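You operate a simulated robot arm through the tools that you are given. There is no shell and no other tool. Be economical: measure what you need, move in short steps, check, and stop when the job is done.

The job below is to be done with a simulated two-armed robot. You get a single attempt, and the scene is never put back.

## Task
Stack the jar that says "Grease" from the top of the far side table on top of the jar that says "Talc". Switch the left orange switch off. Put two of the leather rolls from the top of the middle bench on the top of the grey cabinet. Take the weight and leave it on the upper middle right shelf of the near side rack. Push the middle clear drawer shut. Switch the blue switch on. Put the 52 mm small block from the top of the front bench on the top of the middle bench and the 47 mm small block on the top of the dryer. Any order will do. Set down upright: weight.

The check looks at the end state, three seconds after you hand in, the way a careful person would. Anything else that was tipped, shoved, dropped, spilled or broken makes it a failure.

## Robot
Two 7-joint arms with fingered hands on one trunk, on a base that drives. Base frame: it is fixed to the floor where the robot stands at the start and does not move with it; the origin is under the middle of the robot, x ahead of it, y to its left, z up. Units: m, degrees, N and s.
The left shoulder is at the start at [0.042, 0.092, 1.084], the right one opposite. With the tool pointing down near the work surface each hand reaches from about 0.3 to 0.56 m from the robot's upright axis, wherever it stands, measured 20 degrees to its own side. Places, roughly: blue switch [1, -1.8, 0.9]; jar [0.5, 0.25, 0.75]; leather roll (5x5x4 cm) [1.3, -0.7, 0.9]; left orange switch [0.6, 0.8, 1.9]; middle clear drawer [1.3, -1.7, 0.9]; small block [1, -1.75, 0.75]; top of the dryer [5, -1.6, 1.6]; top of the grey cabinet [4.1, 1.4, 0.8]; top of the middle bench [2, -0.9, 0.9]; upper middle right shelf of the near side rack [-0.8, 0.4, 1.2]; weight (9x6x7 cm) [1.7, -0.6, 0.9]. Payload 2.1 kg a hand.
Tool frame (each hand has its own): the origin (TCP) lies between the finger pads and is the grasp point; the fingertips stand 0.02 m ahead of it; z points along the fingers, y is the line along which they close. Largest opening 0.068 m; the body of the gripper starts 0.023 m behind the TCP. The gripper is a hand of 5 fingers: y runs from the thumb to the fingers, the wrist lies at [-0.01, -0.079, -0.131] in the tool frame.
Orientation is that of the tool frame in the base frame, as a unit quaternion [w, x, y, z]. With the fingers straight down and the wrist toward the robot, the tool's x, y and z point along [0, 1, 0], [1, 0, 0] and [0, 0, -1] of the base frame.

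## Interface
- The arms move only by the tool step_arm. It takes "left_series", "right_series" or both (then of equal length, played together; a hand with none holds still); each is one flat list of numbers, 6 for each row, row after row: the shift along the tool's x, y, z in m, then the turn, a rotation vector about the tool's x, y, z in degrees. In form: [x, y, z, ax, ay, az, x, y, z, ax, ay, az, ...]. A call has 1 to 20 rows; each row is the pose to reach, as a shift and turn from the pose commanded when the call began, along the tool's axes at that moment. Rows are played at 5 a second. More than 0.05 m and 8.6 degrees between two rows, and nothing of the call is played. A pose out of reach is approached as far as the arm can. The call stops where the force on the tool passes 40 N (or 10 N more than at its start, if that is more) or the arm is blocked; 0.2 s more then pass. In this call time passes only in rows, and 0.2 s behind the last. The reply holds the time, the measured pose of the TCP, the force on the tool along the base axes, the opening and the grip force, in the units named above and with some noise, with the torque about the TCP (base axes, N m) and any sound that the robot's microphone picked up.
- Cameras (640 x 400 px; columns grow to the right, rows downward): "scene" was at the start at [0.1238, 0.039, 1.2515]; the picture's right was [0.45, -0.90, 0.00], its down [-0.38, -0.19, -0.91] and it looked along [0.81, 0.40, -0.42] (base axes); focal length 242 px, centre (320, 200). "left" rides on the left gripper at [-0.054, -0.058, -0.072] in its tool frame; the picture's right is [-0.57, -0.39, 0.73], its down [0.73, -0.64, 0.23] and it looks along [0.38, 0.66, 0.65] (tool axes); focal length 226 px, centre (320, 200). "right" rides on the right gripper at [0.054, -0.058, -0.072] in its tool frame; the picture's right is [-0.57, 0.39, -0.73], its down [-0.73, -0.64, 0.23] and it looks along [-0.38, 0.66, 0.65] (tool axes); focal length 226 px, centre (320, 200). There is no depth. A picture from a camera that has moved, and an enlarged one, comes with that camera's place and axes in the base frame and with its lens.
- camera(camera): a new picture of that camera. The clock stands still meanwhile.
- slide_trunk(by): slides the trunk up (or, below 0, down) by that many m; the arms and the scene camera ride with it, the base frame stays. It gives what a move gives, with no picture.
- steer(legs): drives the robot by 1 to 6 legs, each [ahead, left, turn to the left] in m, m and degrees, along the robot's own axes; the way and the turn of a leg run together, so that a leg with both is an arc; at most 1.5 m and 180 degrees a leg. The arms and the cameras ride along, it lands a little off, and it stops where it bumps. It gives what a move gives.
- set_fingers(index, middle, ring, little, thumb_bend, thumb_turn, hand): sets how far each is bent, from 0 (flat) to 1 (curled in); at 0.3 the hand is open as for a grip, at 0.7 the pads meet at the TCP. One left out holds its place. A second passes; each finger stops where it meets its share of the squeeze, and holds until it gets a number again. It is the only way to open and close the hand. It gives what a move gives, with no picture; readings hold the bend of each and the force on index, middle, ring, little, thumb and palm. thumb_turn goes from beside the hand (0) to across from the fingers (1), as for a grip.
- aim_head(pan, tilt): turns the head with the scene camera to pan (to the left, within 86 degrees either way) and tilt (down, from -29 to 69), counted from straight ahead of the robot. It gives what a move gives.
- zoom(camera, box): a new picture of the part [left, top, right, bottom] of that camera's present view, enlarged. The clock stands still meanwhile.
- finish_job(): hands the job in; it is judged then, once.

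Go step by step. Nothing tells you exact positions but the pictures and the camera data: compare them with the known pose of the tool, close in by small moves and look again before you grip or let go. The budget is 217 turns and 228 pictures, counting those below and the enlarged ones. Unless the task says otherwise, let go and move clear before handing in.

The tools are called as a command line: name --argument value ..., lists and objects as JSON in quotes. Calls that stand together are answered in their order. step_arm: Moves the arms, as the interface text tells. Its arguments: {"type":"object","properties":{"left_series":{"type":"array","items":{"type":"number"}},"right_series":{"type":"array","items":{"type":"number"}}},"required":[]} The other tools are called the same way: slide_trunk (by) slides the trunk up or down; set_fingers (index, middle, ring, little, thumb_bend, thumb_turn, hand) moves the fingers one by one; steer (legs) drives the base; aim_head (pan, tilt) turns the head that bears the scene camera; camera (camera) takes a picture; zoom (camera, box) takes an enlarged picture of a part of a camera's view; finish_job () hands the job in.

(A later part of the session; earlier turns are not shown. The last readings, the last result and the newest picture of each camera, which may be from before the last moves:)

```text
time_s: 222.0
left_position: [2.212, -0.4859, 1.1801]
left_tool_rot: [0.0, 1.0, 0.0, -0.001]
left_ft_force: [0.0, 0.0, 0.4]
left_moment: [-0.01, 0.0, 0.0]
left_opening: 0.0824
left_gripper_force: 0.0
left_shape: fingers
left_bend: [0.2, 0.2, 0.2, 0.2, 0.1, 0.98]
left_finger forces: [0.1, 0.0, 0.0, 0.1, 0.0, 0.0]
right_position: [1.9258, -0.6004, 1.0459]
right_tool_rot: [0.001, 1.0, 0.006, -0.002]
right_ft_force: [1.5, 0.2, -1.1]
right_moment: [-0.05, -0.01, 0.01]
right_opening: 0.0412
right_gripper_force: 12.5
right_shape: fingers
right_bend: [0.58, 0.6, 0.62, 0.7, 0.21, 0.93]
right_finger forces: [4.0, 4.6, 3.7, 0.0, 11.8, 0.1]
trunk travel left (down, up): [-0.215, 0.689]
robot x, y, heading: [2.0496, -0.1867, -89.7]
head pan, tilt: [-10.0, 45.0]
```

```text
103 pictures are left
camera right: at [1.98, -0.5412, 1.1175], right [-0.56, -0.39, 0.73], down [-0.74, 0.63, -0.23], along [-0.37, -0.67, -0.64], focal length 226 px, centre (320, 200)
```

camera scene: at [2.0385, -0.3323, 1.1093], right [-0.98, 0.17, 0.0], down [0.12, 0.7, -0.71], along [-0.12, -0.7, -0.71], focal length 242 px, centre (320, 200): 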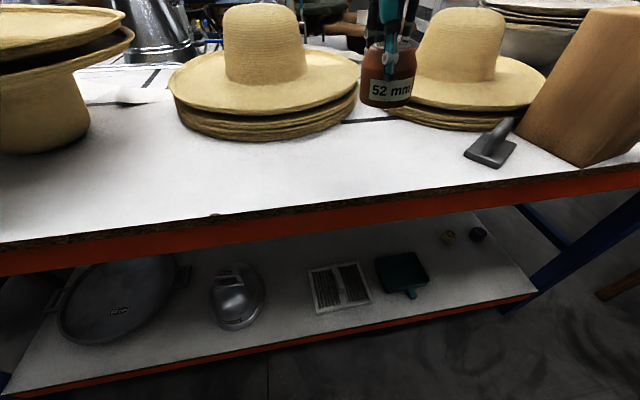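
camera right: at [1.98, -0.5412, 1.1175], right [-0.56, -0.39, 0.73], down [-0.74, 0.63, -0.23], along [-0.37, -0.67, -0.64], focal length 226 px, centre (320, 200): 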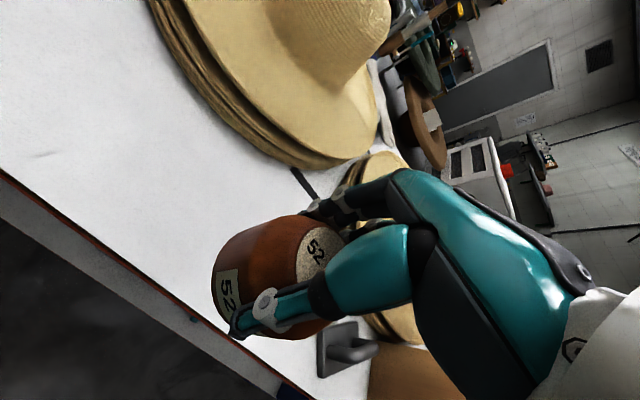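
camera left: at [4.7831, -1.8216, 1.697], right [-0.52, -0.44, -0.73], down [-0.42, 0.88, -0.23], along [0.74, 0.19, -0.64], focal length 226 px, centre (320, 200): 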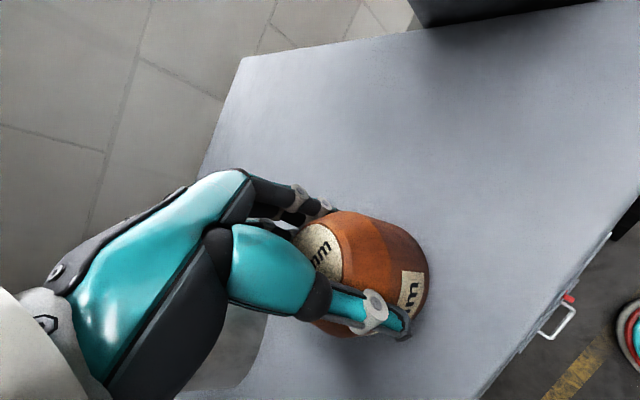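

step_arm --right_series '[0.01, 0.02, 0.03, 0, 0, 0, 0.015, 0.035, 0.06, 0, 0, 0, 0.015, 0.035, 0.08, 0, 0, 0, 0.015, 0.035, 0.086, 0, 0, 0, 0.015, 0.035, 0.092, 0, 0, 0]'

camera --camera "scene"

camera --camera "right"

```text
time_s: 223.2
left_position: [2.2134, -0.4849, 1.1816]
left_tool_rot: [0.0, 1.0, 0.0, 0.0]
left_ft_force: [-0.4, 0.7, 0.5]
left_moment: [-0.02, 0.01, 0.02]
left_opening: 0.0822
left_gripper_force: 0.0
left_shape: fingers
left_bend: [0.2, 0.2, 0.2, 0.2, 0.1, 0.98]
left_finger forces: [0.1, 0.1, 0.0, 0.0, 0.0, 0.1]
right_position: [1.941, -0.6358, 0.9542]
right_tool_rot: [0.001, 1.0, 0.007, -0.001]
right_ft_force: [-0.5, -0.3, -1.4]
right_moment: [-0.04, -0.01, 0.0]
right_opening: 0.0414
right_gripper_force: 11.3
right_shape: fingers
right_bend: [0.59, 0.6, 0.62, 0.7, 0.21, 0.93]
right_finger forces: [3.9, 4.6, 3.7, 0.1, 11.7, 0.0]
trunk travel left (down, up): [-0.215, 0.689]
robot x, y, heading: [2.0514, -0.1883, -89.7]
head pan, tilt: [-10.0, 45.0]
```

```text
102 pictures are left
camera scene: at [2.0386, -0.3324, 1.1093], right [-0.98, 0.17, 0.0], down [0.12, 0.7, -0.71], along [-0.12, -0.7, -0.71], focal length 242 px, centre (320, 200)
```

scene: 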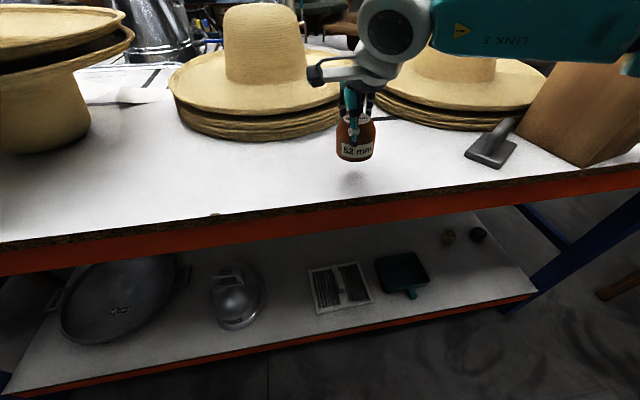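

```text
101 pictures are left
camera right: at [1.9953, -0.5765, 1.0253], right [-0.56, -0.39, 0.73], down [-0.74, 0.63, -0.23], along [-0.37, -0.67, -0.64], focal length 226 px, centre (320, 200)
```

right: 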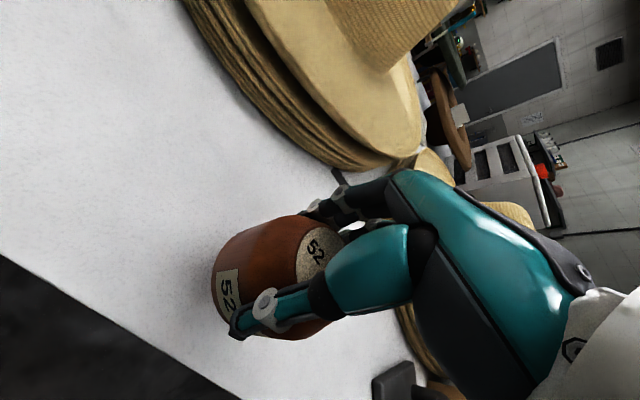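

step_arm --right_series '[0, 0, 0.01, 0, 0, 0, 0, 0, 0.018, 0, 0, 0, 0, 0, 0.024, 0, 0, 0, 0, 0, 0.03, 0, 0, 0]'

zoom --camera "scene" --box '[290, 80, 430, 220]'

```text
time_s: 224.2
left_position: [2.2135, -0.4855, 1.1814]
left_tool_rot: [0.0, 1.0, 0.0, 0.0]
left_ft_force: [-0.8, 0.1, -0.1]
left_moment: [-0.01, 0.02, 0.01]
left_opening: 0.0822
left_gripper_force: 0.0
left_shape: fingers
left_bend: [0.2, 0.2, 0.2, 0.2, 0.1, 0.98]
left_finger forces: [0.0, 0.0, 0.0, 0.0, 0.1, 0.0]
right_position: [1.9416, -0.6361, 0.9241]
right_tool_rot: [0.0, 1.0, 0.006, -0.002]
right_ft_force: [0.0, -0.8, -1.2]
right_moment: [0.03, -0.01, 0.01]
right_opening: 0.0412
right_gripper_force: 11.4
right_shape: fingers
right_bend: [0.59, 0.6, 0.62, 0.7, 0.21, 0.93]
right_finger forces: [3.7, 4.7, 3.7, 0.1, 11.7, 0.0]
trunk travel left (down, up): [-0.215, 0.689]
robot x, y, heading: [2.049, -0.1912, -89.8]
head pan, tilt: [-10.0, 45.0]
```

```text
2.86 times, centred on (360, 150) of scene
camera zoom: at [2.0386, -0.3324, 1.1093], right [-0.98, 0.17, 0.0], down [0.12, 0.7, -0.71], along [-0.12, -0.7, -0.71], focal length 692 px, centre (206, 343)
```

zoom: 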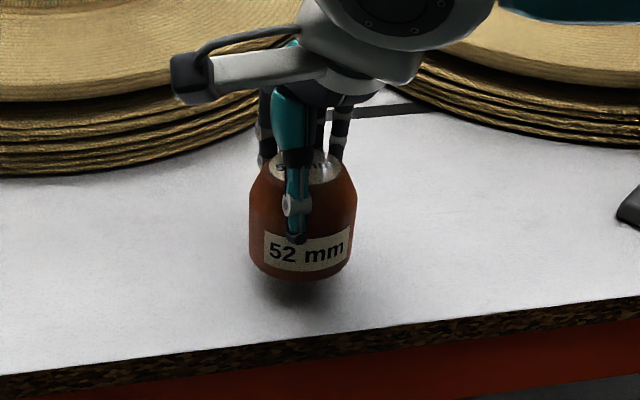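

step_arm --right_series '[0, 0, 0.005, 0, 0, 0, 0, 0, 0.01, 0, 0, 0, 0, 0, 0.013, 0, 0, 0]'

zoom --camera "scene" --box '[290, 80, 430, 220]'

```text
time_s: 225.0
left_position: [2.2138, -0.4861, 1.1803]
left_tool_rot: [-0.001, 1.0, 0.0, 0.0]
left_ft_force: [0.1, 0.1, 1.1]
left_moment: [-0.02, 0.02, -0.01]
left_opening: 0.0822
left_gripper_force: 0.1
left_shape: fingers
left_bend: [0.2, 0.2, 0.2, 0.2, 0.1, 0.98]
left_finger forces: [0.1, 0.0, 0.0, 0.0, 0.0, 0.0]
right_position: [1.9409, -0.6357, 0.9115]
right_tool_rot: [0.001, 1.0, 0.006, -0.002]
right_ft_force: [0.8, -0.5, -0.5]
right_moment: [0.0, 0.0, -0.01]
right_opening: 0.0412
right_gripper_force: 11.6
right_shape: fingers
right_bend: [0.59, 0.6, 0.62, 0.7, 0.21, 0.93]
right_finger forces: [3.7, 4.6, 3.7, 0.1, 11.6, 0.0]
trunk travel left (down, up): [-0.215, 0.689]
robot x, y, heading: [2.049, -0.1929, -90.0]
head pan, tilt: [-10.0, 45.0]
```

```text
2.86 times, centred on (360, 150) of scene
camera zoom: at [2.0386, -0.3324, 1.1093], right [-0.98, 0.17, 0.0], down [0.12, 0.7, -0.71], along [-0.12, -0.7, -0.71], focal length 692 px, centre (206, 343)
```

zoom: 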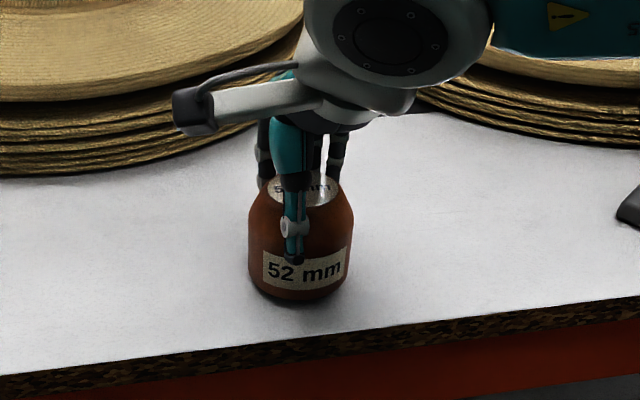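

step_arm --right_series '[0, 0, 0.004, 0, 0, 0, 0, 0, 0.008, 0, 0, 0]'

```text
time_s: 225.6
left_position: [2.2131, -0.4842, 1.181]
left_tool_rot: [0.0, 1.0, 0.0, 0.0]
left_ft_force: [-0.4, 0.2, -0.4]
left_moment: [-0.01, 0.0, 0.0]
left_opening: 0.0821
left_gripper_force: 0.0
left_shape: fingers
left_bend: [0.2, 0.2, 0.2, 0.2, 0.1, 0.98]
left_finger forces: [0.0, 0.1, 0.0, 0.0, 0.0, 0.0]
right_position: [1.9399, -0.6368, 0.906]
right_tool_rot: [0.004, 1.0, 0.007, -0.001]
right_ft_force: [-1.9, -1.6, 16.5]
right_moment: [0.0, 0.1, 0.03]
right_opening: 0.0415
right_gripper_force: 15.5
right_shape: fingers
right_bend: [0.6, 0.6, 0.62, 0.7, 0.18, 0.93]
right_finger forces: [4.1, 5.5, 4.4, 0.7, 15.3, 0.1]
trunk travel left (down, up): [-0.215, 0.689]
robot x, y, heading: [2.0518, -0.1918, -89.9]
head pan, tilt: [-10.0, 45.0]
```

Contact. Ease up 3 mm, release, lift.

step_arm --right_series '[0, 0, -0.005, 0, 0, 0]'

set_fingers --hand "right" --index 0.2 --middle 0.2 --ring 0.2 --little 0.2 --thumb_bend 0.1

step_arm --right_series '[0, 0, -0.04, 0, 0, 0, 0, 0, -0.08, 0, 0, 0, 0, 0, -0.12, 0, 0, 0]'

camera --camera "scene"

```text
time_s: 226.0
left_position: [2.214, -0.4857, 1.1808]
left_tool_rot: [-0.001, 1.0, 0.0, 0.0]
left_ft_force: [0.0, 0.7, 0.4]
left_moment: [-0.01, 0.0, -0.01]
left_opening: 0.082
left_gripper_force: 0.0
left_shape: fingers
left_bend: [0.2, 0.2, 0.2, 0.2, 0.1, 0.98]
left_finger forces: [0.0, 0.0, 0.0, 0.0, 0.1, 0.1]
right_position: [1.94, -0.6349, 0.9076]
right_tool_rot: [0.0, 1.0, 0.005, -0.002]
right_ft_force: [-0.5, -0.6, -0.5]
right_moment: [-0.03, 0.01, -0.02]
right_opening: 0.0408
right_gripper_force: 12.7
right_shape: fingers
right_bend: [0.59, 0.6, 0.62, 0.7, 0.19, 0.93]
right_finger forces: [4.1, 4.9, 3.9, 0.0, 11.8, 0.0]
trunk travel left (down, up): [-0.215, 0.689]
robot x, y, heading: [2.0488, -0.19, -89.8]
head pan, tilt: [-10.0, 45.0]
```

```text
time_s: 227.0
left_position: [2.2139, -0.4864, 1.1811]
left_tool_rot: [0.0, 1.0, 0.0, 0.0]
left_ft_force: [0.6, -0.1, -0.1]
left_moment: [0.03, 0.02, 0.01]
left_opening: 0.082
left_gripper_force: 0.0
left_shape: fingers
left_bend: [0.2, 0.2, 0.2, 0.2, 0.1, 0.98]
left_finger forces: [0.0, 0.0, 0.0, 0.1, 0.0, 0.0]
right_position: [1.9397, -0.636, 0.9082]
right_tool_rot: [0.001, 1.0, 0.006, -0.001]
right_ft_force: [0.0, -0.4, -0.4]
right_moment: [0.0, 0.01, -0.01]
right_opening: 0.0824
right_gripper_force: 0.1
right_shape: fingers
right_bend: [0.2, 0.2, 0.2, 0.2, 0.1, 0.98]
right_finger forces: [0.1, 0.1, 0.0, 0.0, 0.0, 0.0]
trunk travel left (down, up): [-0.215, 0.689]
robot x, y, heading: [2.052, -0.1928, -89.8]
head pan, tilt: [-10.0, 45.0]
```

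```text
time_s: 227.8
left_position: [2.2131, -0.4857, 1.1809]
left_tool_rot: [0.0, 1.0, 0.0, 0.0]
left_ft_force: [-0.1, 0.8, -0.4]
left_moment: [0.03, -0.02, 0.0]
left_opening: 0.0821
left_gripper_force: 0.1
left_shape: fingers
left_bend: [0.2, 0.2, 0.2, 0.2, 0.1, 0.98]
left_finger forces: [0.0, 0.1, 0.1, 0.0, 0.0, 0.0]
right_position: [1.9366, -0.6344, 1.0192]
right_tool_rot: [0.0, 1.0, 0.006, -0.001]
right_ft_force: [0.2, 0.2, 1.1]
right_moment: [-0.01, -0.01, 0.02]
right_opening: 0.0822
right_gripper_force: 0.1
right_shape: fingers
right_bend: [0.2, 0.2, 0.2, 0.2, 0.1, 0.98]
right_finger forces: [0.0, 0.1, 0.0, 0.0, 0.1, 0.0]
right hand out of reach, approached as far as the arm can: row 3
trunk travel left (down, up): [-0.215, 0.689]
robot x, y, heading: [2.0447, -0.1928, -89.6]
head pan, tilt: [-10.0, 45.0]
```

```text
98 pictures are left
camera scene: at [2.0387, -0.3322, 1.1093], right [-0.98, 0.17, 0.0], down [0.12, 0.7, -0.71], along [-0.12, -0.7, -0.71], focal length 242 px, centre (320, 200)
```

scene: 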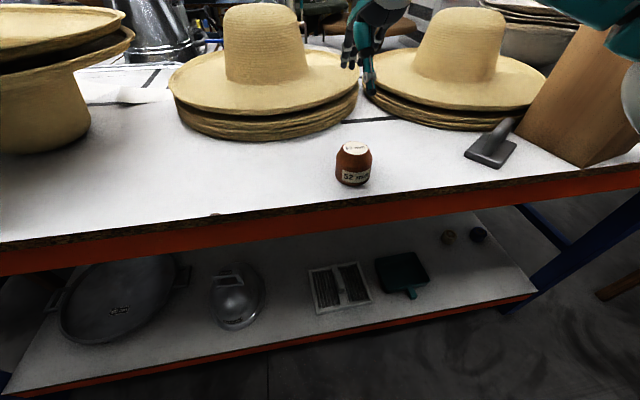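

The 52 block stands on the middle bench. Now the leather rolls near the bench's west end: raise the trunk, back off and slide west.

slide_trunk --by 0.2

steer --legs '[[-0.12, 0, 0], [0, -0.75, 0], [0.1, 0, 0]]'

aim_head --pan 0 --tilt 45

camera --camera "scene"

aim_head --pan -84 --tilt 20

camera --camera "scene"

```text
time_s: 229.9
left_position: [2.213, -0.4855, 1.381]
left_tool_rot: [0.0, 1.0, 0.0, -0.001]
left_ft_force: [0.1, 0.3, 0.5]
left_moment: [-0.01, 0.0, 0.0]
left_opening: 0.0823
left_gripper_force: 0.0
left_shape: fingers
left_bend: [0.2, 0.2, 0.2, 0.2, 0.1, 0.98]
left_finger forces: [0.0, 0.0, 0.0, 0.0, 0.1, 0.0]
right_position: [1.9354, -0.6098, 1.2534]
right_tool_rot: [0.045, 0.999, 0.005, 0.0]
right_ft_force: [-0.1, -0.4, -0.4]
right_moment: [0.02, -0.01, -0.01]
right_opening: 0.0823
right_gripper_force: 0.0
right_shape: fingers
right_bend: [0.2, 0.2, 0.2, 0.2, 0.1, 0.98]
right_finger forces: [0.1, 0.1, 0.1, 0.1, 0.0, 0.1]
trunk travel left (down, up): [-0.415, 0.489]
robot x, y, heading: [2.0491, -0.193, -89.8]
head pan, tilt: [-10.0, 45.0]
```

```text
time_s: 235.6
left_position: [1.4514, -0.467, 1.3822]
left_tool_rot: [0.0, 1.0, -0.006, 0.0]
left_ft_force: [-0.9, -1.0, -0.1]
left_moment: [-0.02, 0.01, 0.0]
left_opening: 0.0826
left_gripper_force: 0.1
left_shape: fingers
left_bend: [0.2, 0.2, 0.2, 0.2, 0.1, 0.98]
left_finger forces: [0.0, 0.0, 0.0, 0.0, 0.1, 0.0]
right_position: [1.1711, -0.5867, 1.2534]
right_tool_rot: [0.043, 0.999, 0.0, -0.001]
right_ft_force: [-0.7, -0.1, 0.0]
right_moment: [-0.01, -0.01, 0.0]
right_opening: 0.0822
right_gripper_force: 0.0
right_shape: fingers
right_bend: [0.2, 0.2, 0.2, 0.2, 0.1, 0.98]
right_finger forces: [0.0, 0.0, 0.0, 0.0, 0.0, 0.0]
trunk travel left (down, up): [-0.415, 0.489]
robot x, y, heading: [1.2943, -0.1681, -90.6]
head pan, tilt: [-10.0, 45.0]
```

```text
time_s: 236.4
left_position: [1.4501, -0.4656, 1.381]
left_tool_rot: [-0.001, 1.0, -0.005, 0.0]
left_ft_force: [0.1, -0.5, -0.9]
left_moment: [-0.01, 0.0, 0.01]
left_opening: 0.0822
left_gripper_force: 0.0
left_shape: fingers
left_bend: [0.2, 0.2, 0.2, 0.2, 0.1, 0.98]
left_finger forces: [0.0, 0.0, 0.0, 0.1, 0.0, 0.0]
right_position: [1.172, -0.5871, 1.255]
right_tool_rot: [0.046, 0.999, 0.0, -0.001]
right_ft_force: [0.0, 0.2, 0.5]
right_moment: [0.02, -0.03, -0.03]
right_opening: 0.082
right_gripper_force: 0.1
right_shape: fingers
right_bend: [0.2, 0.2, 0.2, 0.2, 0.1, 0.98]
right_finger forces: [0.0, 0.1, 0.1, 0.0, 0.0, 0.0]
trunk travel left (down, up): [-0.415, 0.489]
robot x, y, heading: [1.2916, -0.1702, -90.5]
head pan, tilt: [0.0, 45.0]
```

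```text
97 pictures are left
camera scene: at [1.2918, -0.2803, 1.3112], right [-1.0, 0.01, 0.0], down [0.01, 0.71, -0.71], along [-0.01, -0.71, -0.71], focal length 242 px, centre (320, 200)
```

scene: 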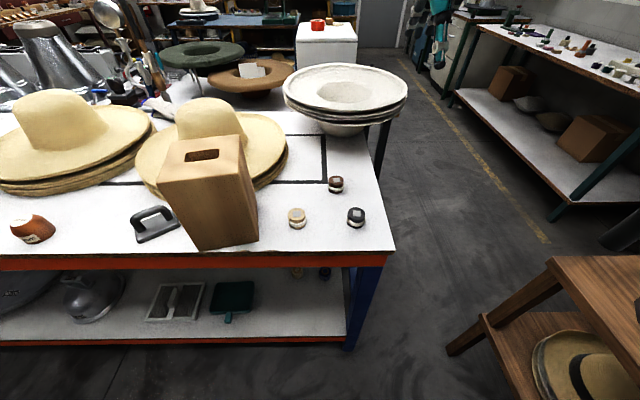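

```text
time_s: 237.9
left_position: [1.4495, -0.4658, 1.3817]
left_tool_rot: [0.0, 1.0, -0.005, 0.0]
left_ft_force: [0.4, -0.5, -0.6]
left_moment: [-0.03, -0.01, 0.02]
left_opening: 0.0821
left_gripper_force: 0.0
left_shape: fingers
left_bend: [0.2, 0.2, 0.2, 0.2, 0.1, 0.98]
left_finger forces: [0.0, 0.0, 0.1, 0.0, 0.1, 0.0]
right_position: [1.1724, -0.5861, 1.2528]
right_tool_rot: [0.046, 0.999, -0.001, -0.001]
right_ft_force: [0.2, 0.5, 0.0]
right_moment: [-0.03, 0.03, -0.02]
right_opening: 0.0822
right_gripper_force: 0.2
right_shape: fingers
right_bend: [0.2, 0.2, 0.2, 0.2, 0.1, 0.98]
right_finger forces: [0.1, 0.1, 0.0, 0.0, 0.0, 0.1]
trunk travel left (down, up): [-0.415, 0.489]
robot x, y, heading: [1.2912, -0.1671, -90.7]
head pan, tilt: [-84.0, 20.0]
```

```text
96 pictures are left
camera scene: at [1.2, -0.2078, 1.3498], right [-0.09, 1.0, 0.0], down [0.34, 0.03, -0.94], along [-0.94, -0.09, -0.34], focal length 242 px, centre (320, 200)
```

scene: 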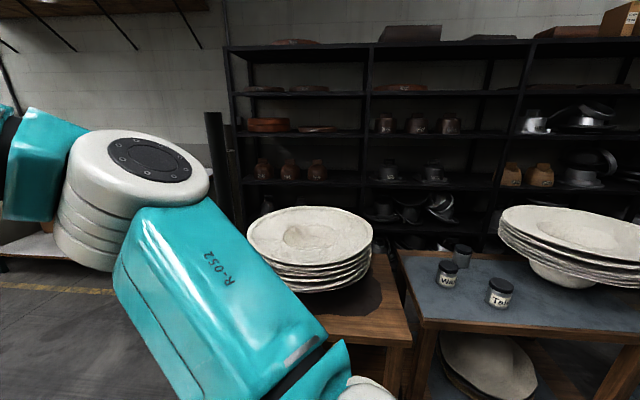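

The far jar on the jar table reads "Talc…" from here. Rolls: tan (1.339, −0.646), black (1.203, −0.651), brown (1.244, −0.761). I lower and bring the right hand over the black one.

zoom --camera "scene" --box '[420, 230, 540, 320]'

slide_trunk --by -0.24

step_arm --right_series '[0.01, 0.022, 0.02, 2, 0, 0, 0.02, 0.044, 0.045, 4, 0, 0, 0.031, 0.064, 0.08, 5.3, 0, 0]'

aim_head --pan 0 --tilt 50

camera --camera "right"

camera --camera "scene"

```text
4.44 times, centred on (480, 275) of scene
camera zoom: at [1.2, -0.2078, 1.3498], right [-0.09, 1.0, 0.0], down [0.34, 0.03, -0.94], along [-0.94, -0.09, -0.34], focal length 1076 px, centre (-391, -133)
```

zoom: 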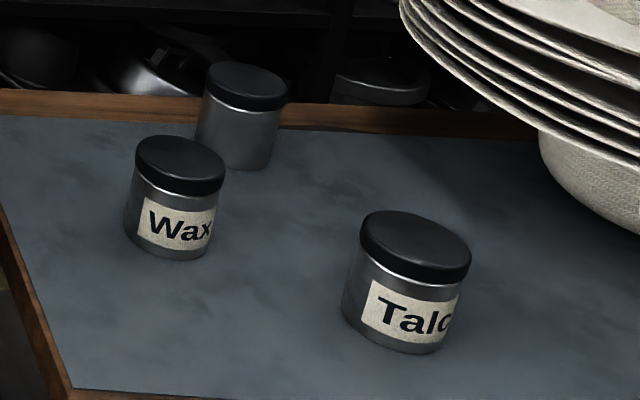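

```text
time_s: 240.4
left_position: [1.4514, -0.4642, 1.1404]
left_tool_rot: [0.0, 1.0, -0.006, -0.001]
left_ft_force: [0.7, 0.0, -0.4]
left_moment: [0.01, -0.03, -0.01]
left_opening: 0.082
left_gripper_force: 0.1
left_shape: fingers
left_bend: [0.2, 0.2, 0.2, 0.2, 0.1, 0.98]
left_finger forces: [0.0, 0.0, 0.1, 0.1, 0.0, 0.1]
right_position: [1.1719, -0.5861, 1.0147]
right_tool_rot: [0.045, 0.999, 0.0, -0.001]
right_ft_force: [0.1, 1.1, -0.8]
right_moment: [-0.04, 0.01, -0.01]
right_opening: 0.082
right_gripper_force: 0.1
right_shape: fingers
right_bend: [0.2, 0.2, 0.2, 0.2, 0.1, 0.98]
right_finger forces: [0.0, 0.0, 0.0, 0.1, 0.0, 0.0]
trunk travel left (down, up): [-0.175, 0.729]
robot x, y, heading: [1.2913, -0.1685, -90.7]
head pan, tilt: [-84.0, 20.0]
```

```text
time_s: 241.2
left_position: [1.4503, -0.4649, 1.1414]
left_tool_rot: [0.001, 1.0, -0.005, 0.0]
left_ft_force: [0.2, 0.1, 0.5]
left_moment: [-0.02, -0.01, -0.02]
left_opening: 0.0822
left_gripper_force: 0.1
left_shape: fingers
left_bend: [0.2, 0.2, 0.2, 0.2, 0.1, 0.98]
left_finger forces: [0.0, 0.0, 0.0, 0.1, 0.0, 0.0]
right_position: [1.1499, -0.6329, 0.9676]
right_tool_rot: [-0.001, 1.0, -0.001, 0.0]
right_ft_force: [-0.6, -0.3, 0.6]
right_moment: [0.02, -0.01, 0.0]
right_opening: 0.0825
right_gripper_force: 0.1
right_shape: fingers
right_bend: [0.2, 0.2, 0.2, 0.2, 0.1, 0.98]
right_finger forces: [0.0, 0.0, 0.0, 0.0, 0.1, 0.1]
right hand out of reach, approached as far as the arm can: row 2, 3
trunk travel left (down, up): [-0.175, 0.729]
robot x, y, heading: [1.2917, -0.1699, -90.7]
head pan, tilt: [-84.0, 20.0]
```

```text
time_s: 242.8
left_position: [1.4513, -0.4659, 1.1408]
left_tool_rot: [-0.001, 1.0, -0.006, 0.0]
left_ft_force: [0.7, -0.4, -0.3]
left_moment: [0.02, 0.03, 0.01]
left_opening: 0.0821
left_gripper_force: 0.1
left_shape: fingers
left_bend: [0.2, 0.2, 0.2, 0.2, 0.1, 0.98]
left_finger forces: [0.0, 0.0, 0.0, 0.0, 0.0, 0.1]
right_position: [1.1515, -0.633, 0.9678]
right_tool_rot: [-0.001, 1.0, -0.001, 0.0]
right_ft_force: [-0.1, 0.7, -0.1]
right_moment: [0.04, 0.02, -0.03]
right_opening: 0.0823
right_gripper_force: 0.1
right_shape: fingers
right_bend: [0.2, 0.2, 0.2, 0.2, 0.1, 0.98]
right_finger forces: [0.0, 0.0, 0.2, 0.0, 0.0, 0.1]
trunk travel left (down, up): [-0.175, 0.729]
robot x, y, heading: [1.2881, -0.1686, -90.5]
head pan, tilt: [0.0, 50.0]
```

```text
94 pictures are left
camera right: at [1.2069, -0.5738, 1.0394], right [-0.56, -0.39, 0.73], down [-0.73, 0.64, -0.23], along [-0.38, -0.66, -0.65], focal length 226 px, centre (320, 200)
```

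right: 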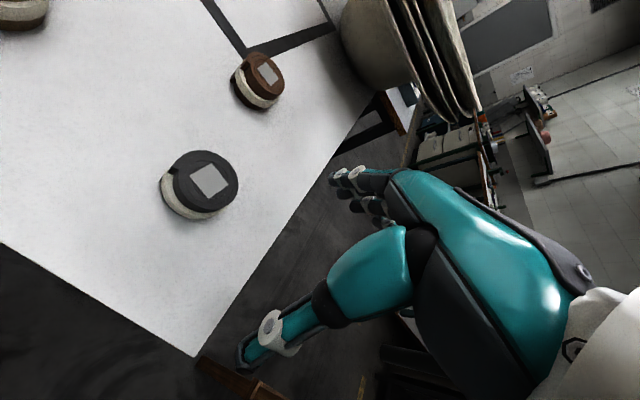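

```text
93 pictures are left
camera scene: at [1.2914, -0.3153, 1.0617], right [-1.0, 0.01, 0.0], down [0.01, 0.77, -0.64], along [-0.01, -0.64, -0.77], focal length 242 px, centre (320, 200)
```

scene: 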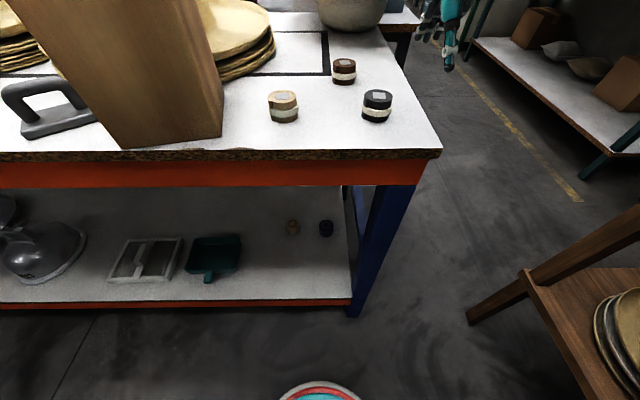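

"Talc" confirmed. Black roll is at (1.203, −0.648); I shift the base 5 cm east and 1.5 cm ahead, then descend.

steer --legs '[[0.015, 0.052, 0.5]]'

step_arm --right_series '[0, 0, 0.02, 0, 0, 0, 0, 0, 0.04, 0, 0, 0]'

camera --camera "right"

```text
time_s: 243.8
left_position: [1.5063, -0.4789, 1.1409]
left_tool_rot: [0.0, 1.0, -0.001, 0.001]
left_ft_force: [-1.0, -0.5, -0.2]
left_moment: [0.03, -0.02, -0.05]
left_opening: 0.082
left_gripper_force: 0.1
left_shape: fingers
left_bend: [0.2, 0.2, 0.2, 0.2, 0.1, 0.98]
left_finger forces: [0.0, 0.1, 0.0, 0.1, 0.1, 0.0]
right_position: [1.2079, -0.6491, 0.9674]
right_tool_rot: [-0.001, 1.0, 0.003, -0.001]
right_ft_force: [0.1, -0.2, 0.0]
right_moment: [-0.02, -0.01, -0.03]
right_opening: 0.0825
right_gripper_force: 0.1
right_shape: fingers
right_bend: [0.2, 0.2, 0.2, 0.2, 0.1, 0.98]
right_finger forces: [0.1, 0.0, 0.0, 0.0, 0.0, 0.0]
trunk travel left (down, up): [-0.175, 0.729]
robot x, y, heading: [1.3438, -0.1856, -89.9]
head pan, tilt: [0.0, 50.0]
```

```text
time_s: 244.4
left_position: [1.5056, -0.479, 1.1401]
left_tool_rot: [0.0, 1.0, 0.0, 0.0]
left_ft_force: [-0.1, 0.6, 0.4]
left_moment: [0.01, 0.02, -0.03]
left_opening: 0.0822
left_gripper_force: 0.1
left_shape: fingers
left_bend: [0.2, 0.2, 0.2, 0.2, 0.1, 0.98]
left_finger forces: [0.0, 0.0, 0.1, 0.0, 0.1, 0.1]
right_position: [1.2073, -0.6486, 0.9275]
right_tool_rot: [-0.001, 1.0, 0.004, -0.001]
right_ft_force: [-0.4, 0.1, 0.1]
right_moment: [0.02, -0.05, 0.0]
right_opening: 0.0822
right_gripper_force: 0.0
right_shape: fingers
right_bend: [0.2, 0.2, 0.2, 0.2, 0.1, 0.98]
right_finger forces: [0.1, 0.0, 0.0, 0.0, 0.0, 0.1]
trunk travel left (down, up): [-0.175, 0.729]
robot x, y, heading: [1.3409, -0.1842, -90.1]
head pan, tilt: [0.0, 50.0]
```

```text
92 pictures are left
camera right: at [1.2619, -0.5896, 0.9997], right [-0.56, -0.39, 0.73], down [-0.74, 0.64, -0.23], along [-0.37, -0.66, -0.65], focal length 226 px, centre (320, 200)
```

right: 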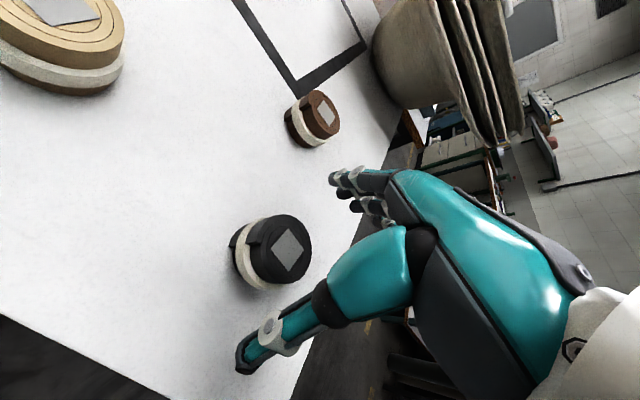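

Well aligned. Descend and grip.

step_arm --right_series '[0, 0, 0.02, 0, 0, 0, -0.001, 0, 0.035, 0, 0, 0, -0.001, 0, 0.045, 0, 0, 0]'

set_fingers --hand "right" --index 0.7 --middle 0.7 --ring 0.7 --little 0.7 --thumb_bend 0.7

step_arm --right_series '[0, 0, -0.02, 0, 0, 0, 0, 0, -0.06, 0, 0, 0, 0, 0, -0.1, 0, 0, 0]'

camera --camera "right"

```text
time_s: 245.2
left_position: [1.5049, -0.4794, 1.1406]
left_tool_rot: [0.0, 1.0, -0.001, -0.001]
left_ft_force: [-0.3, -0.3, -0.2]
left_moment: [-0.01, -0.02, 0.05]
left_opening: 0.0823
left_gripper_force: 0.2
left_shape: fingers
left_bend: [0.2, 0.2, 0.2, 0.2, 0.1, 0.98]
left_finger forces: [0.0, 0.1, 0.0, 0.0, 0.0, 0.0]
right_position: [1.2065, -0.6483, 0.8825]
right_tool_rot: [-0.001, 1.0, 0.004, 0.0]
right_ft_force: [-0.4, 1.4, -0.4]
right_moment: [-0.01, 0.0, 0.01]
right_opening: 0.0824
right_gripper_force: 0.1
right_shape: fingers
right_bend: [0.2, 0.2, 0.2, 0.2, 0.1, 0.98]
right_finger forces: [0.1, 0.0, 0.1, 0.1, 0.1, 0.0]
trunk travel left (down, up): [-0.175, 0.729]
robot x, y, heading: [1.3421, -0.182, -90.3]
head pan, tilt: [0.0, 50.0]
```

```text
time_s: 246.2
left_position: [1.5057, -0.4779, 1.1418]
left_tool_rot: [0.0, 1.0, -0.001, 0.0]
left_ft_force: [-0.5, -0.2, -0.3]
left_moment: [0.01, 0.01, 0.01]
left_opening: 0.0821
left_gripper_force: 0.0
left_shape: fingers
left_bend: [0.2, 0.2, 0.2, 0.2, 0.1, 0.98]
left_finger forces: [0.1, 0.0, 0.1, 0.0, 0.0, 0.1]
right_position: [1.2057, -0.6482, 0.8837]
right_tool_rot: [0.0, 1.0, 0.003, -0.001]
right_ft_force: [0.5, -4.2, 9.8]
right_moment: [-0.28, 0.09, 0.05]
right_opening: 0.0268
right_gripper_force: 15.5
right_shape: fingers
right_bend: [0.59, 0.58, 0.62, 0.69, 0.46, 0.95]
right_finger forces: [4.2, 12.0, 3.6, 0.5, 10.9, 0.0]
trunk travel left (down, up): [-0.175, 0.729]
robot x, y, heading: [1.3407, -0.1857, -89.8]
head pan, tilt: [0.0, 50.0]
```

```text
time_s: 247.0
left_position: [1.5049, -0.4792, 1.1407]
left_tool_rot: [0.0, 1.0, -0.001, -0.001]
left_ft_force: [-0.2, 0.1, 0.5]
left_moment: [-0.02, 0.0, 0.0]
left_opening: 0.0823
left_gripper_force: 0.1
left_shape: fingers
left_bend: [0.2, 0.2, 0.2, 0.2, 0.1, 0.98]
left_finger forces: [0.0, 0.0, 0.0, 0.0, 0.0, 0.0]
right_position: [1.2056, -0.6488, 0.9813]
right_tool_rot: [-0.001, 1.0, 0.002, -0.001]
right_ft_force: [-0.9, 0.1, -0.2]
right_moment: [-0.02, 0.01, 0.02]
right_opening: 0.0266
right_gripper_force: 11.3
right_shape: fingers
right_bend: [0.59, 0.6, 0.63, 0.7, 0.45, 0.94]
right_finger forces: [3.5, 4.6, 3.4, 0.3, 10.9, 0.0]
trunk travel left (down, up): [-0.175, 0.729]
robot x, y, heading: [1.3444, -0.1804, -90.3]
head pan, tilt: [0.0, 50.0]
```

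```text
91 pictures are left
camera right: at [1.2603, -0.5894, 1.0543], right [-0.56, -0.39, 0.73], down [-0.74, 0.64, -0.23], along [-0.38, -0.66, -0.65], focal length 226 px, centre (320, 200)
```

right: 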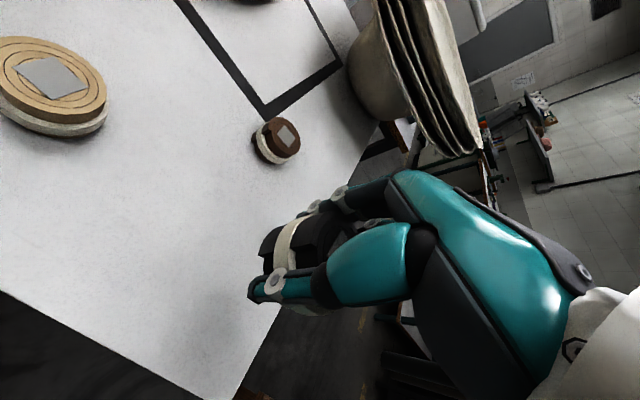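

Black roll held. Next the tan roll with the left hand: shift the base west so the left arm lines up, staying clear of the wooden block.

steer --legs '[[0, -0.135, 0]]'

step_arm --left_series '[-0.03, 0.01, 0, 0, 0, 0, -0.033, 0.05, 0.01, 0, 0, 0, -0.033, 0.09, 0.02, 0, 0, 0, -0.033, 0.13, 0.045, 0, 0, 0, -0.033, 0.165, 0.075, 0, 0, 0, -0.033, 0.167, 0.12, 0, 0, 0, -0.033, 0.167, 0.165, 0, 0, 0]'

camera --camera "left"

camera --camera "scene"

```text
time_s: 248.3
left_position: [1.3708, -0.4788, 1.1402]
left_tool_rot: [-0.001, 1.0, -0.001, 0.0]
left_ft_force: [0.8, 0.3, -0.4]
left_moment: [0.02, 0.01, -0.02]
left_opening: 0.0823
left_gripper_force: 0.0
left_shape: fingers
left_bend: [0.2, 0.2, 0.2, 0.2, 0.1, 0.98]
left_finger forces: [0.1, 0.0, 0.0, 0.0, 0.0, 0.1]
right_position: [1.0717, -0.6485, 0.983]
right_tool_rot: [-0.001, 1.0, 0.003, 0.0]
right_ft_force: [0.2, 0.7, -0.3]
right_moment: [0.03, -0.04, -0.03]
right_opening: 0.0268
right_gripper_force: 11.4
right_shape: fingers
right_bend: [0.59, 0.6, 0.63, 0.7, 0.45, 0.94]
right_finger forces: [3.4, 4.6, 3.3, 0.2, 10.7, 0.1]
trunk travel left (down, up): [-0.175, 0.729]
robot x, y, heading: [1.209, -0.1846, -90.1]
head pan, tilt: [0.0, 50.0]
```

```text
time_s: 249.9
left_position: [1.3349, -0.6457, 0.9769]
left_tool_rot: [0.0, 1.0, -0.001, 0.001]
left_ft_force: [-0.1, -0.5, 0.5]
left_moment: [-0.03, 0.01, -0.01]
left_opening: 0.0823
left_gripper_force: 0.0
left_shape: fingers
left_bend: [0.2, 0.2, 0.2, 0.2, 0.1, 0.98]
left_finger forces: [0.0, 0.0, 0.0, 0.1, 0.0, 0.0]
left hand out of reach, approached as far as the arm can: row 1, 2, 3, 4, 5, 6
right_position: [1.0711, -0.648, 0.9816]
right_tool_rot: [-0.001, 1.0, 0.004, 0.0]
right_ft_force: [-1.0, -0.5, -0.7]
right_moment: [0.03, -0.04, 0.01]
right_opening: 0.027
right_gripper_force: 11.4
right_shape: fingers
right_bend: [0.59, 0.6, 0.63, 0.7, 0.45, 0.94]
right_finger forces: [3.5, 4.6, 3.3, 0.3, 10.7, 0.0]
trunk travel left (down, up): [-0.175, 0.729]
robot x, y, heading: [1.2046, -0.184, -89.9]
head pan, tilt: [0.0, 50.0]
```

```text
90 pictures are left
camera left: at [1.2804, -0.5866, 1.0483], right [-0.57, 0.39, -0.73], down [0.73, 0.64, -0.23], along [0.38, -0.66, -0.65], focal length 226 px, centre (320, 200)
```

left: 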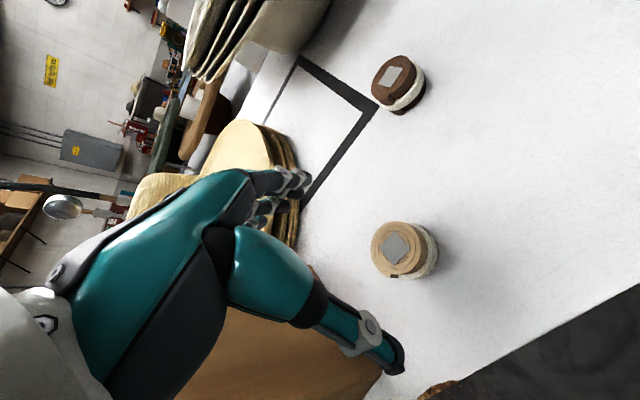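

```text
89 pictures are left
camera scene: at [1.2099, -0.3307, 1.0616], right [-1.0, 0.0, 0.0], down [0.0, 0.77, -0.64], along [0.0, -0.64, -0.77], focal length 242 px, centre (320, 200)
```

scene: 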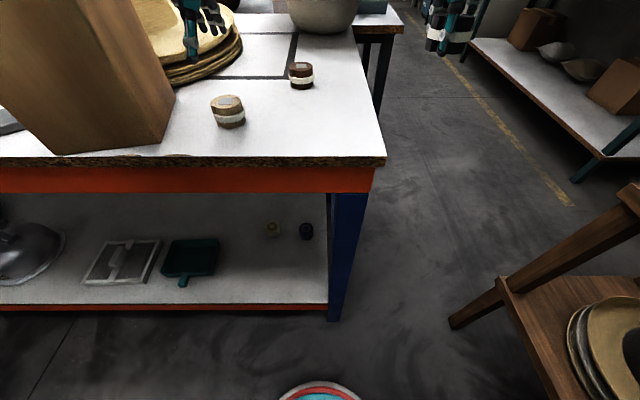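

step_arm --left_series '[-0.001, 0.003, 0.03, 0, 0, 0, -0.002, 0.003, 0.06, 0, 0, 0, -0.002, 0.003, 0.08, 0, 0, 0, -0.002, 0.003, 0.095, 0, 0, 0]'

set_fingers --hand "left" --index 0.7 --middle 0.7 --ring 0.7 --little 0.7 --thumb_bend 0.7

step_arm --left_series '[0, 0, -0.02, 0, 0, 0, 0, 0, -0.06, 0, 0, 0, 0, 0, -0.1, 0, 0, 0, 0, 0, -0.14, 0, 0, 0]' --right_series '[0, 0, -0.02, 0, 0, 0, 0, 0, -0.05, 0, 0, 0, 0, 0, -0.06, 0, 0, 0, 0, 0, -0.06, 0, 0, 0]'

camera --camera "left"

```text
time_s: 250.9
left_position: [1.3345, -0.6492, 0.8821]
left_tool_rot: [-0.001, 1.0, 0.0, 0.0]
left_ft_force: [-0.2, -0.7, 0.2]
left_moment: [-0.01, 0.0, 0.0]
left_opening: 0.0825
left_gripper_force: 0.0
left_shape: fingers
left_bend: [0.2, 0.2, 0.2, 0.2, 0.1, 0.98]
left_finger forces: [0.0, 0.1, 0.0, 0.0, 0.0, 0.0]
right_position: [1.0717, -0.6481, 0.983]
right_tool_rot: [-0.001, 1.0, 0.004, -0.001]
right_ft_force: [-0.2, 0.3, 0.3]
right_moment: [0.02, -0.02, 0.0]
right_opening: 0.0271
right_gripper_force: 11.7
right_shape: fingers
right_bend: [0.59, 0.6, 0.63, 0.7, 0.45, 0.94]
right_finger forces: [3.5, 4.6, 3.4, 0.2, 10.9, 0.0]
trunk travel left (down, up): [-0.175, 0.729]
robot x, y, heading: [1.2095, -0.184, -89.8]
head pan, tilt: [0.0, 50.0]
```

```text
time_s: 251.9
left_position: [1.3358, -0.6487, 0.8825]
left_tool_rot: [0.002, 1.0, -0.001, 0.0]
left_ft_force: [-0.6, -6.9, 18.1]
left_moment: [-0.49, -0.11, -0.06]
left_opening: 0.0274
left_gripper_force: 18.9
left_shape: fingers
left_bend: [0.58, 0.55, 0.61, 0.7, 0.46, 0.95]
left_finger forces: [4.5, 18.6, 4.0, 0.0, 10.9, 0.0]
right_position: [1.0718, -0.6479, 0.9835]
right_tool_rot: [-0.001, 1.0, 0.004, 0.0]
right_ft_force: [-0.3, 0.4, -0.3]
right_moment: [0.01, 0.0, 0.0]
right_opening: 0.0271
right_gripper_force: 11.6
right_shape: fingers
right_bend: [0.59, 0.6, 0.63, 0.7, 0.45, 0.94]
right_finger forces: [3.5, 4.6, 3.3, 0.3, 10.8, 0.1]
trunk travel left (down, up): [-0.175, 0.729]
robot x, y, heading: [1.2051, -0.1854, -90.2]
head pan, tilt: [0.0, 50.0]
```

```text
time_s: 252.9
left_position: [1.3571, -0.647, 0.9962]
left_tool_rot: [-0.001, 1.0, -0.001, 0.0]
left_ft_force: [0.2, 0.5, -0.4]
left_moment: [0.0, 0.01, 0.03]
left_opening: 0.027
left_gripper_force: 11.6
left_shape: fingers
left_bend: [0.59, 0.59, 0.63, 0.7, 0.45, 0.94]
left_finger forces: [3.7, 5.4, 3.0, 0.1, 11.5, 0.1]
left hand out of reach, approached as far as the arm can: row 3, 4
right_position: [1.0506, -0.6393, 1.0165]
right_tool_rot: [-0.001, 1.0, 0.003, -0.002]
right_ft_force: [-0.3, -0.1, -0.4]
right_moment: [0.0, -0.01, -0.02]
right_opening: 0.0265
right_gripper_force: 11.3
right_shape: fingers
right_bend: [0.6, 0.6, 0.63, 0.7, 0.45, 0.94]
right_finger forces: [3.5, 4.5, 3.3, 0.4, 10.8, 0.0]
right hand out of reach, approached as far as the arm can: row 1, 2, 3, 4
trunk travel left (down, up): [-0.175, 0.729]
robot x, y, heading: [1.2093, -0.1832, -90.1]
head pan, tilt: [0.0, 50.0]
```

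```text
88 pictures are left
camera left: at [1.3009, -0.5885, 1.0669], right [-0.56, 0.39, -0.73], down [0.73, 0.64, -0.23], along [0.38, -0.66, -0.65], focal length 226 px, centre (320, 200)
```

left: 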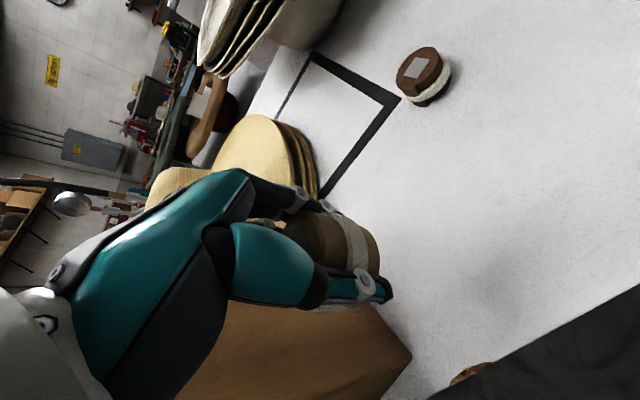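

Both rolls are held. I raise the trunk, turn east and drive round to the cabinet's side of the room.

slide_trunk --by 0.35

steer --legs '[[-0.1, 0, 0], [0, 0, 90], [1.5, 0, 0], [0.9, -0.25, 0], [0.95, 0, 0], [0, 0, 90]]'

aim_head --pan 20 --tilt 25

camera --camera "scene"

```text
time_s: 256.3
left_position: [1.3557, -0.6006, 1.4057]
left_tool_rot: [0.072, 0.997, -0.001, 0.0]
left_ft_force: [-0.5, -0.3, 0.2]
left_moment: [-0.04, 0.01, 0.01]
left_opening: 0.0273
left_gripper_force: 11.7
left_shape: fingers
left_bend: [0.59, 0.59, 0.63, 0.7, 0.45, 0.94]
left_finger forces: [3.7, 5.5, 3.0, 0.1, 11.6, 0.0]
right_position: [1.0501, -0.5879, 1.4287]
right_tool_rot: [0.075, 0.997, 0.003, 0.0]
right_ft_force: [0.0, 0.1, -0.5]
right_moment: [-0.03, 0.03, -0.01]
right_opening: 0.0267
right_gripper_force: 11.1
right_shape: fingers
right_bend: [0.6, 0.6, 0.63, 0.7, 0.45, 0.94]
right_finger forces: [3.5, 4.5, 3.3, 0.4, 10.7, 0.1]
trunk travel left (down, up): [-0.525, 0.379]
robot x, y, heading: [1.2075, -0.1836, -90.2]
head pan, tilt: [0.0, 50.0]
```

```text
time_s: 281.1
left_position: [4.3995, 0.013, 1.4054]
left_tool_rot: [0.001, 0.014, 0.997, 0.073]
left_ft_force: [-0.1, 0.0, -0.3]
left_moment: [-0.01, -0.01, -0.03]
left_opening: 0.0268
left_gripper_force: 10.9
left_shape: fingers
left_bend: [0.6, 0.6, 0.63, 0.7, 0.45, 0.94]
left_finger forces: [3.6, 5.2, 2.9, 0.1, 10.8, 0.1]
right_position: [4.706, -0.0098, 1.4289]
right_tool_rot: [0.001, 0.011, 0.997, 0.076]
right_ft_force: [-0.3, 0.5, 0.6]
right_moment: [0.02, 0.01, -0.02]
right_opening: 0.0259
right_gripper_force: 10.7
right_shape: fingers
right_bend: [0.6, 0.61, 0.63, 0.7, 0.44, 0.94]
right_finger forces: [3.3, 4.3, 3.1, 0.3, 9.7, 0.0]
trunk travel left (down, up): [-0.525, 0.379]
robot x, y, heading: [4.5371, -0.4054, 88.4]
head pan, tilt: [0.0, 50.0]
```

```text
time_s: 282.0
left_position: [4.3998, 0.0139, 1.4051]
left_tool_rot: [0.002, 0.015, 0.997, 0.073]
left_ft_force: [0.2, 0.2, -0.2]
left_moment: [-0.03, -0.02, -0.03]
left_opening: 0.0265
left_gripper_force: 10.9
left_shape: fingers
left_bend: [0.6, 0.6, 0.63, 0.7, 0.45, 0.94]
left_finger forces: [3.6, 5.2, 2.7, 0.1, 10.8, 0.0]
right_position: [4.7051, -0.0081, 1.4291]
right_tool_rot: [0.001, 0.011, 0.997, 0.076]
right_ft_force: [0.3, 0.2, -0.4]
right_moment: [0.0, 0.02, 0.0]
right_opening: 0.026
right_gripper_force: 10.7
right_shape: fingers
right_bend: [0.6, 0.61, 0.63, 0.7, 0.44, 0.94]
right_finger forces: [3.3, 4.4, 3.1, 0.3, 9.9, 0.1]
trunk travel left (down, up): [-0.525, 0.379]
robot x, y, heading: [4.5383, -0.4069, 88.6]
head pan, tilt: [20.0, 25.0]
```

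```text
87 pictures are left
camera scene: at [4.51, -0.3039, 1.4521], right [0.95, 0.32, 0.0], down [0.13, -0.4, -0.91], along [-0.29, 0.86, -0.42], focal length 242 px, centre (320, 200)
```

scene: 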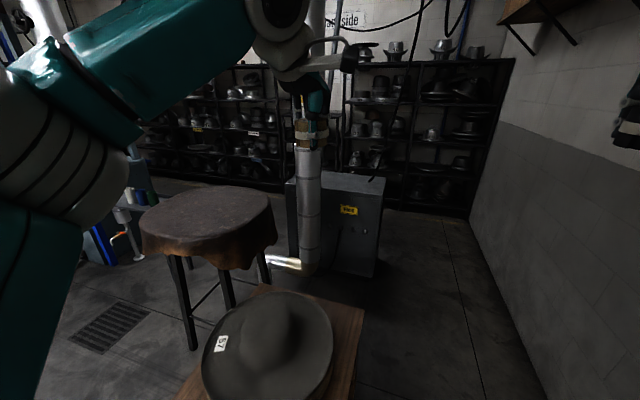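

The grey cabinet with the yellow label is beyond the pipe. I pass between the hat table and the wall and look again.

steer --legs '[[0, -0.22, 1.5], [0.95, 0, 0]]'

aim_head --pan 45 --tilt 35

camera --camera "scene"

```text
time_s: 288.2
left_position: [4.6098, 0.9589, 1.4051]
left_tool_rot: [0.0, 0.001, 0.997, 0.073]
left_ft_force: [0.0, -0.3, -0.5]
left_moment: [0.01, 0.0, 0.03]
left_opening: 0.0266
left_gripper_force: 11.0
left_shape: fingers
left_bend: [0.6, 0.6, 0.63, 0.7, 0.45, 0.94]
left_finger forces: [3.6, 5.2, 2.8, 0.0, 10.8, 0.0]
right_position: [4.9171, 0.9469, 1.4293]
right_tool_rot: [0.0, -0.002, 0.997, 0.075]
right_ft_force: [0.2, -0.3, -0.5]
right_moment: [-0.02, 0.02, -0.04]
right_opening: 0.0261
right_gripper_force: 10.9
right_shape: fingers
right_bend: [0.6, 0.61, 0.64, 0.7, 0.44, 0.94]
right_finger forces: [3.3, 4.3, 3.1, 0.4, 9.7, 0.1]
trunk travel left (down, up): [-0.525, 0.379]
robot x, y, heading: [4.7566, 0.5432, 89.9]
head pan, tilt: [20.0, 25.0]
```

```text
time_s: 289.1
left_position: [4.6103, 0.9603, 1.4068]
left_tool_rot: [0.0, 0.0, 0.997, 0.073]
left_ft_force: [-0.4, -0.2, -0.4]
left_moment: [0.0, 0.0, 0.02]
left_opening: 0.0268
left_gripper_force: 11.3
left_shape: fingers
left_bend: [0.6, 0.6, 0.63, 0.7, 0.45, 0.94]
left_finger forces: [3.6, 5.1, 2.9, 0.0, 10.8, 0.0]
right_position: [4.9161, 0.9451, 1.4302]
right_tool_rot: [0.0, -0.003, 0.997, 0.076]
right_ft_force: [-0.1, -0.8, -0.4]
right_moment: [-0.05, -0.01, -0.02]
right_opening: 0.0259
right_gripper_force: 9.9
right_shape: fingers
right_bend: [0.6, 0.61, 0.64, 0.7, 0.44, 0.94]
right_finger forces: [3.3, 4.4, 3.0, 0.5, 9.8, 0.0]
trunk travel left (down, up): [-0.525, 0.379]
robot x, y, heading: [4.7565, 0.5445, 90.1]
head pan, tilt: [45.0, 35.0]
```

```text
86 pictures are left
camera scene: at [4.6977, 0.6215, 1.4365], right [0.71, 0.71, 0.0], down [0.4, -0.41, -0.82], along [-0.58, 0.58, -0.57], focal length 242 px, centre (320, 200)
```

scene: 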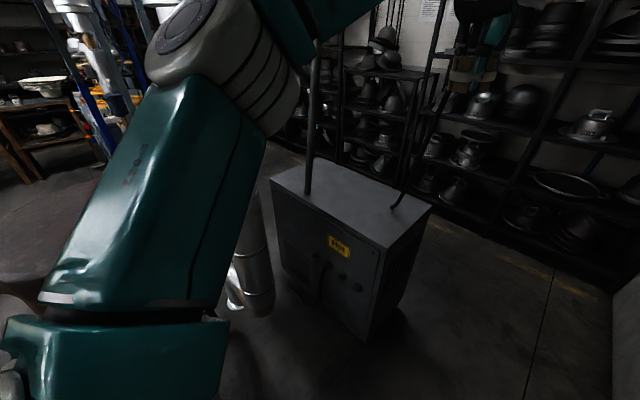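

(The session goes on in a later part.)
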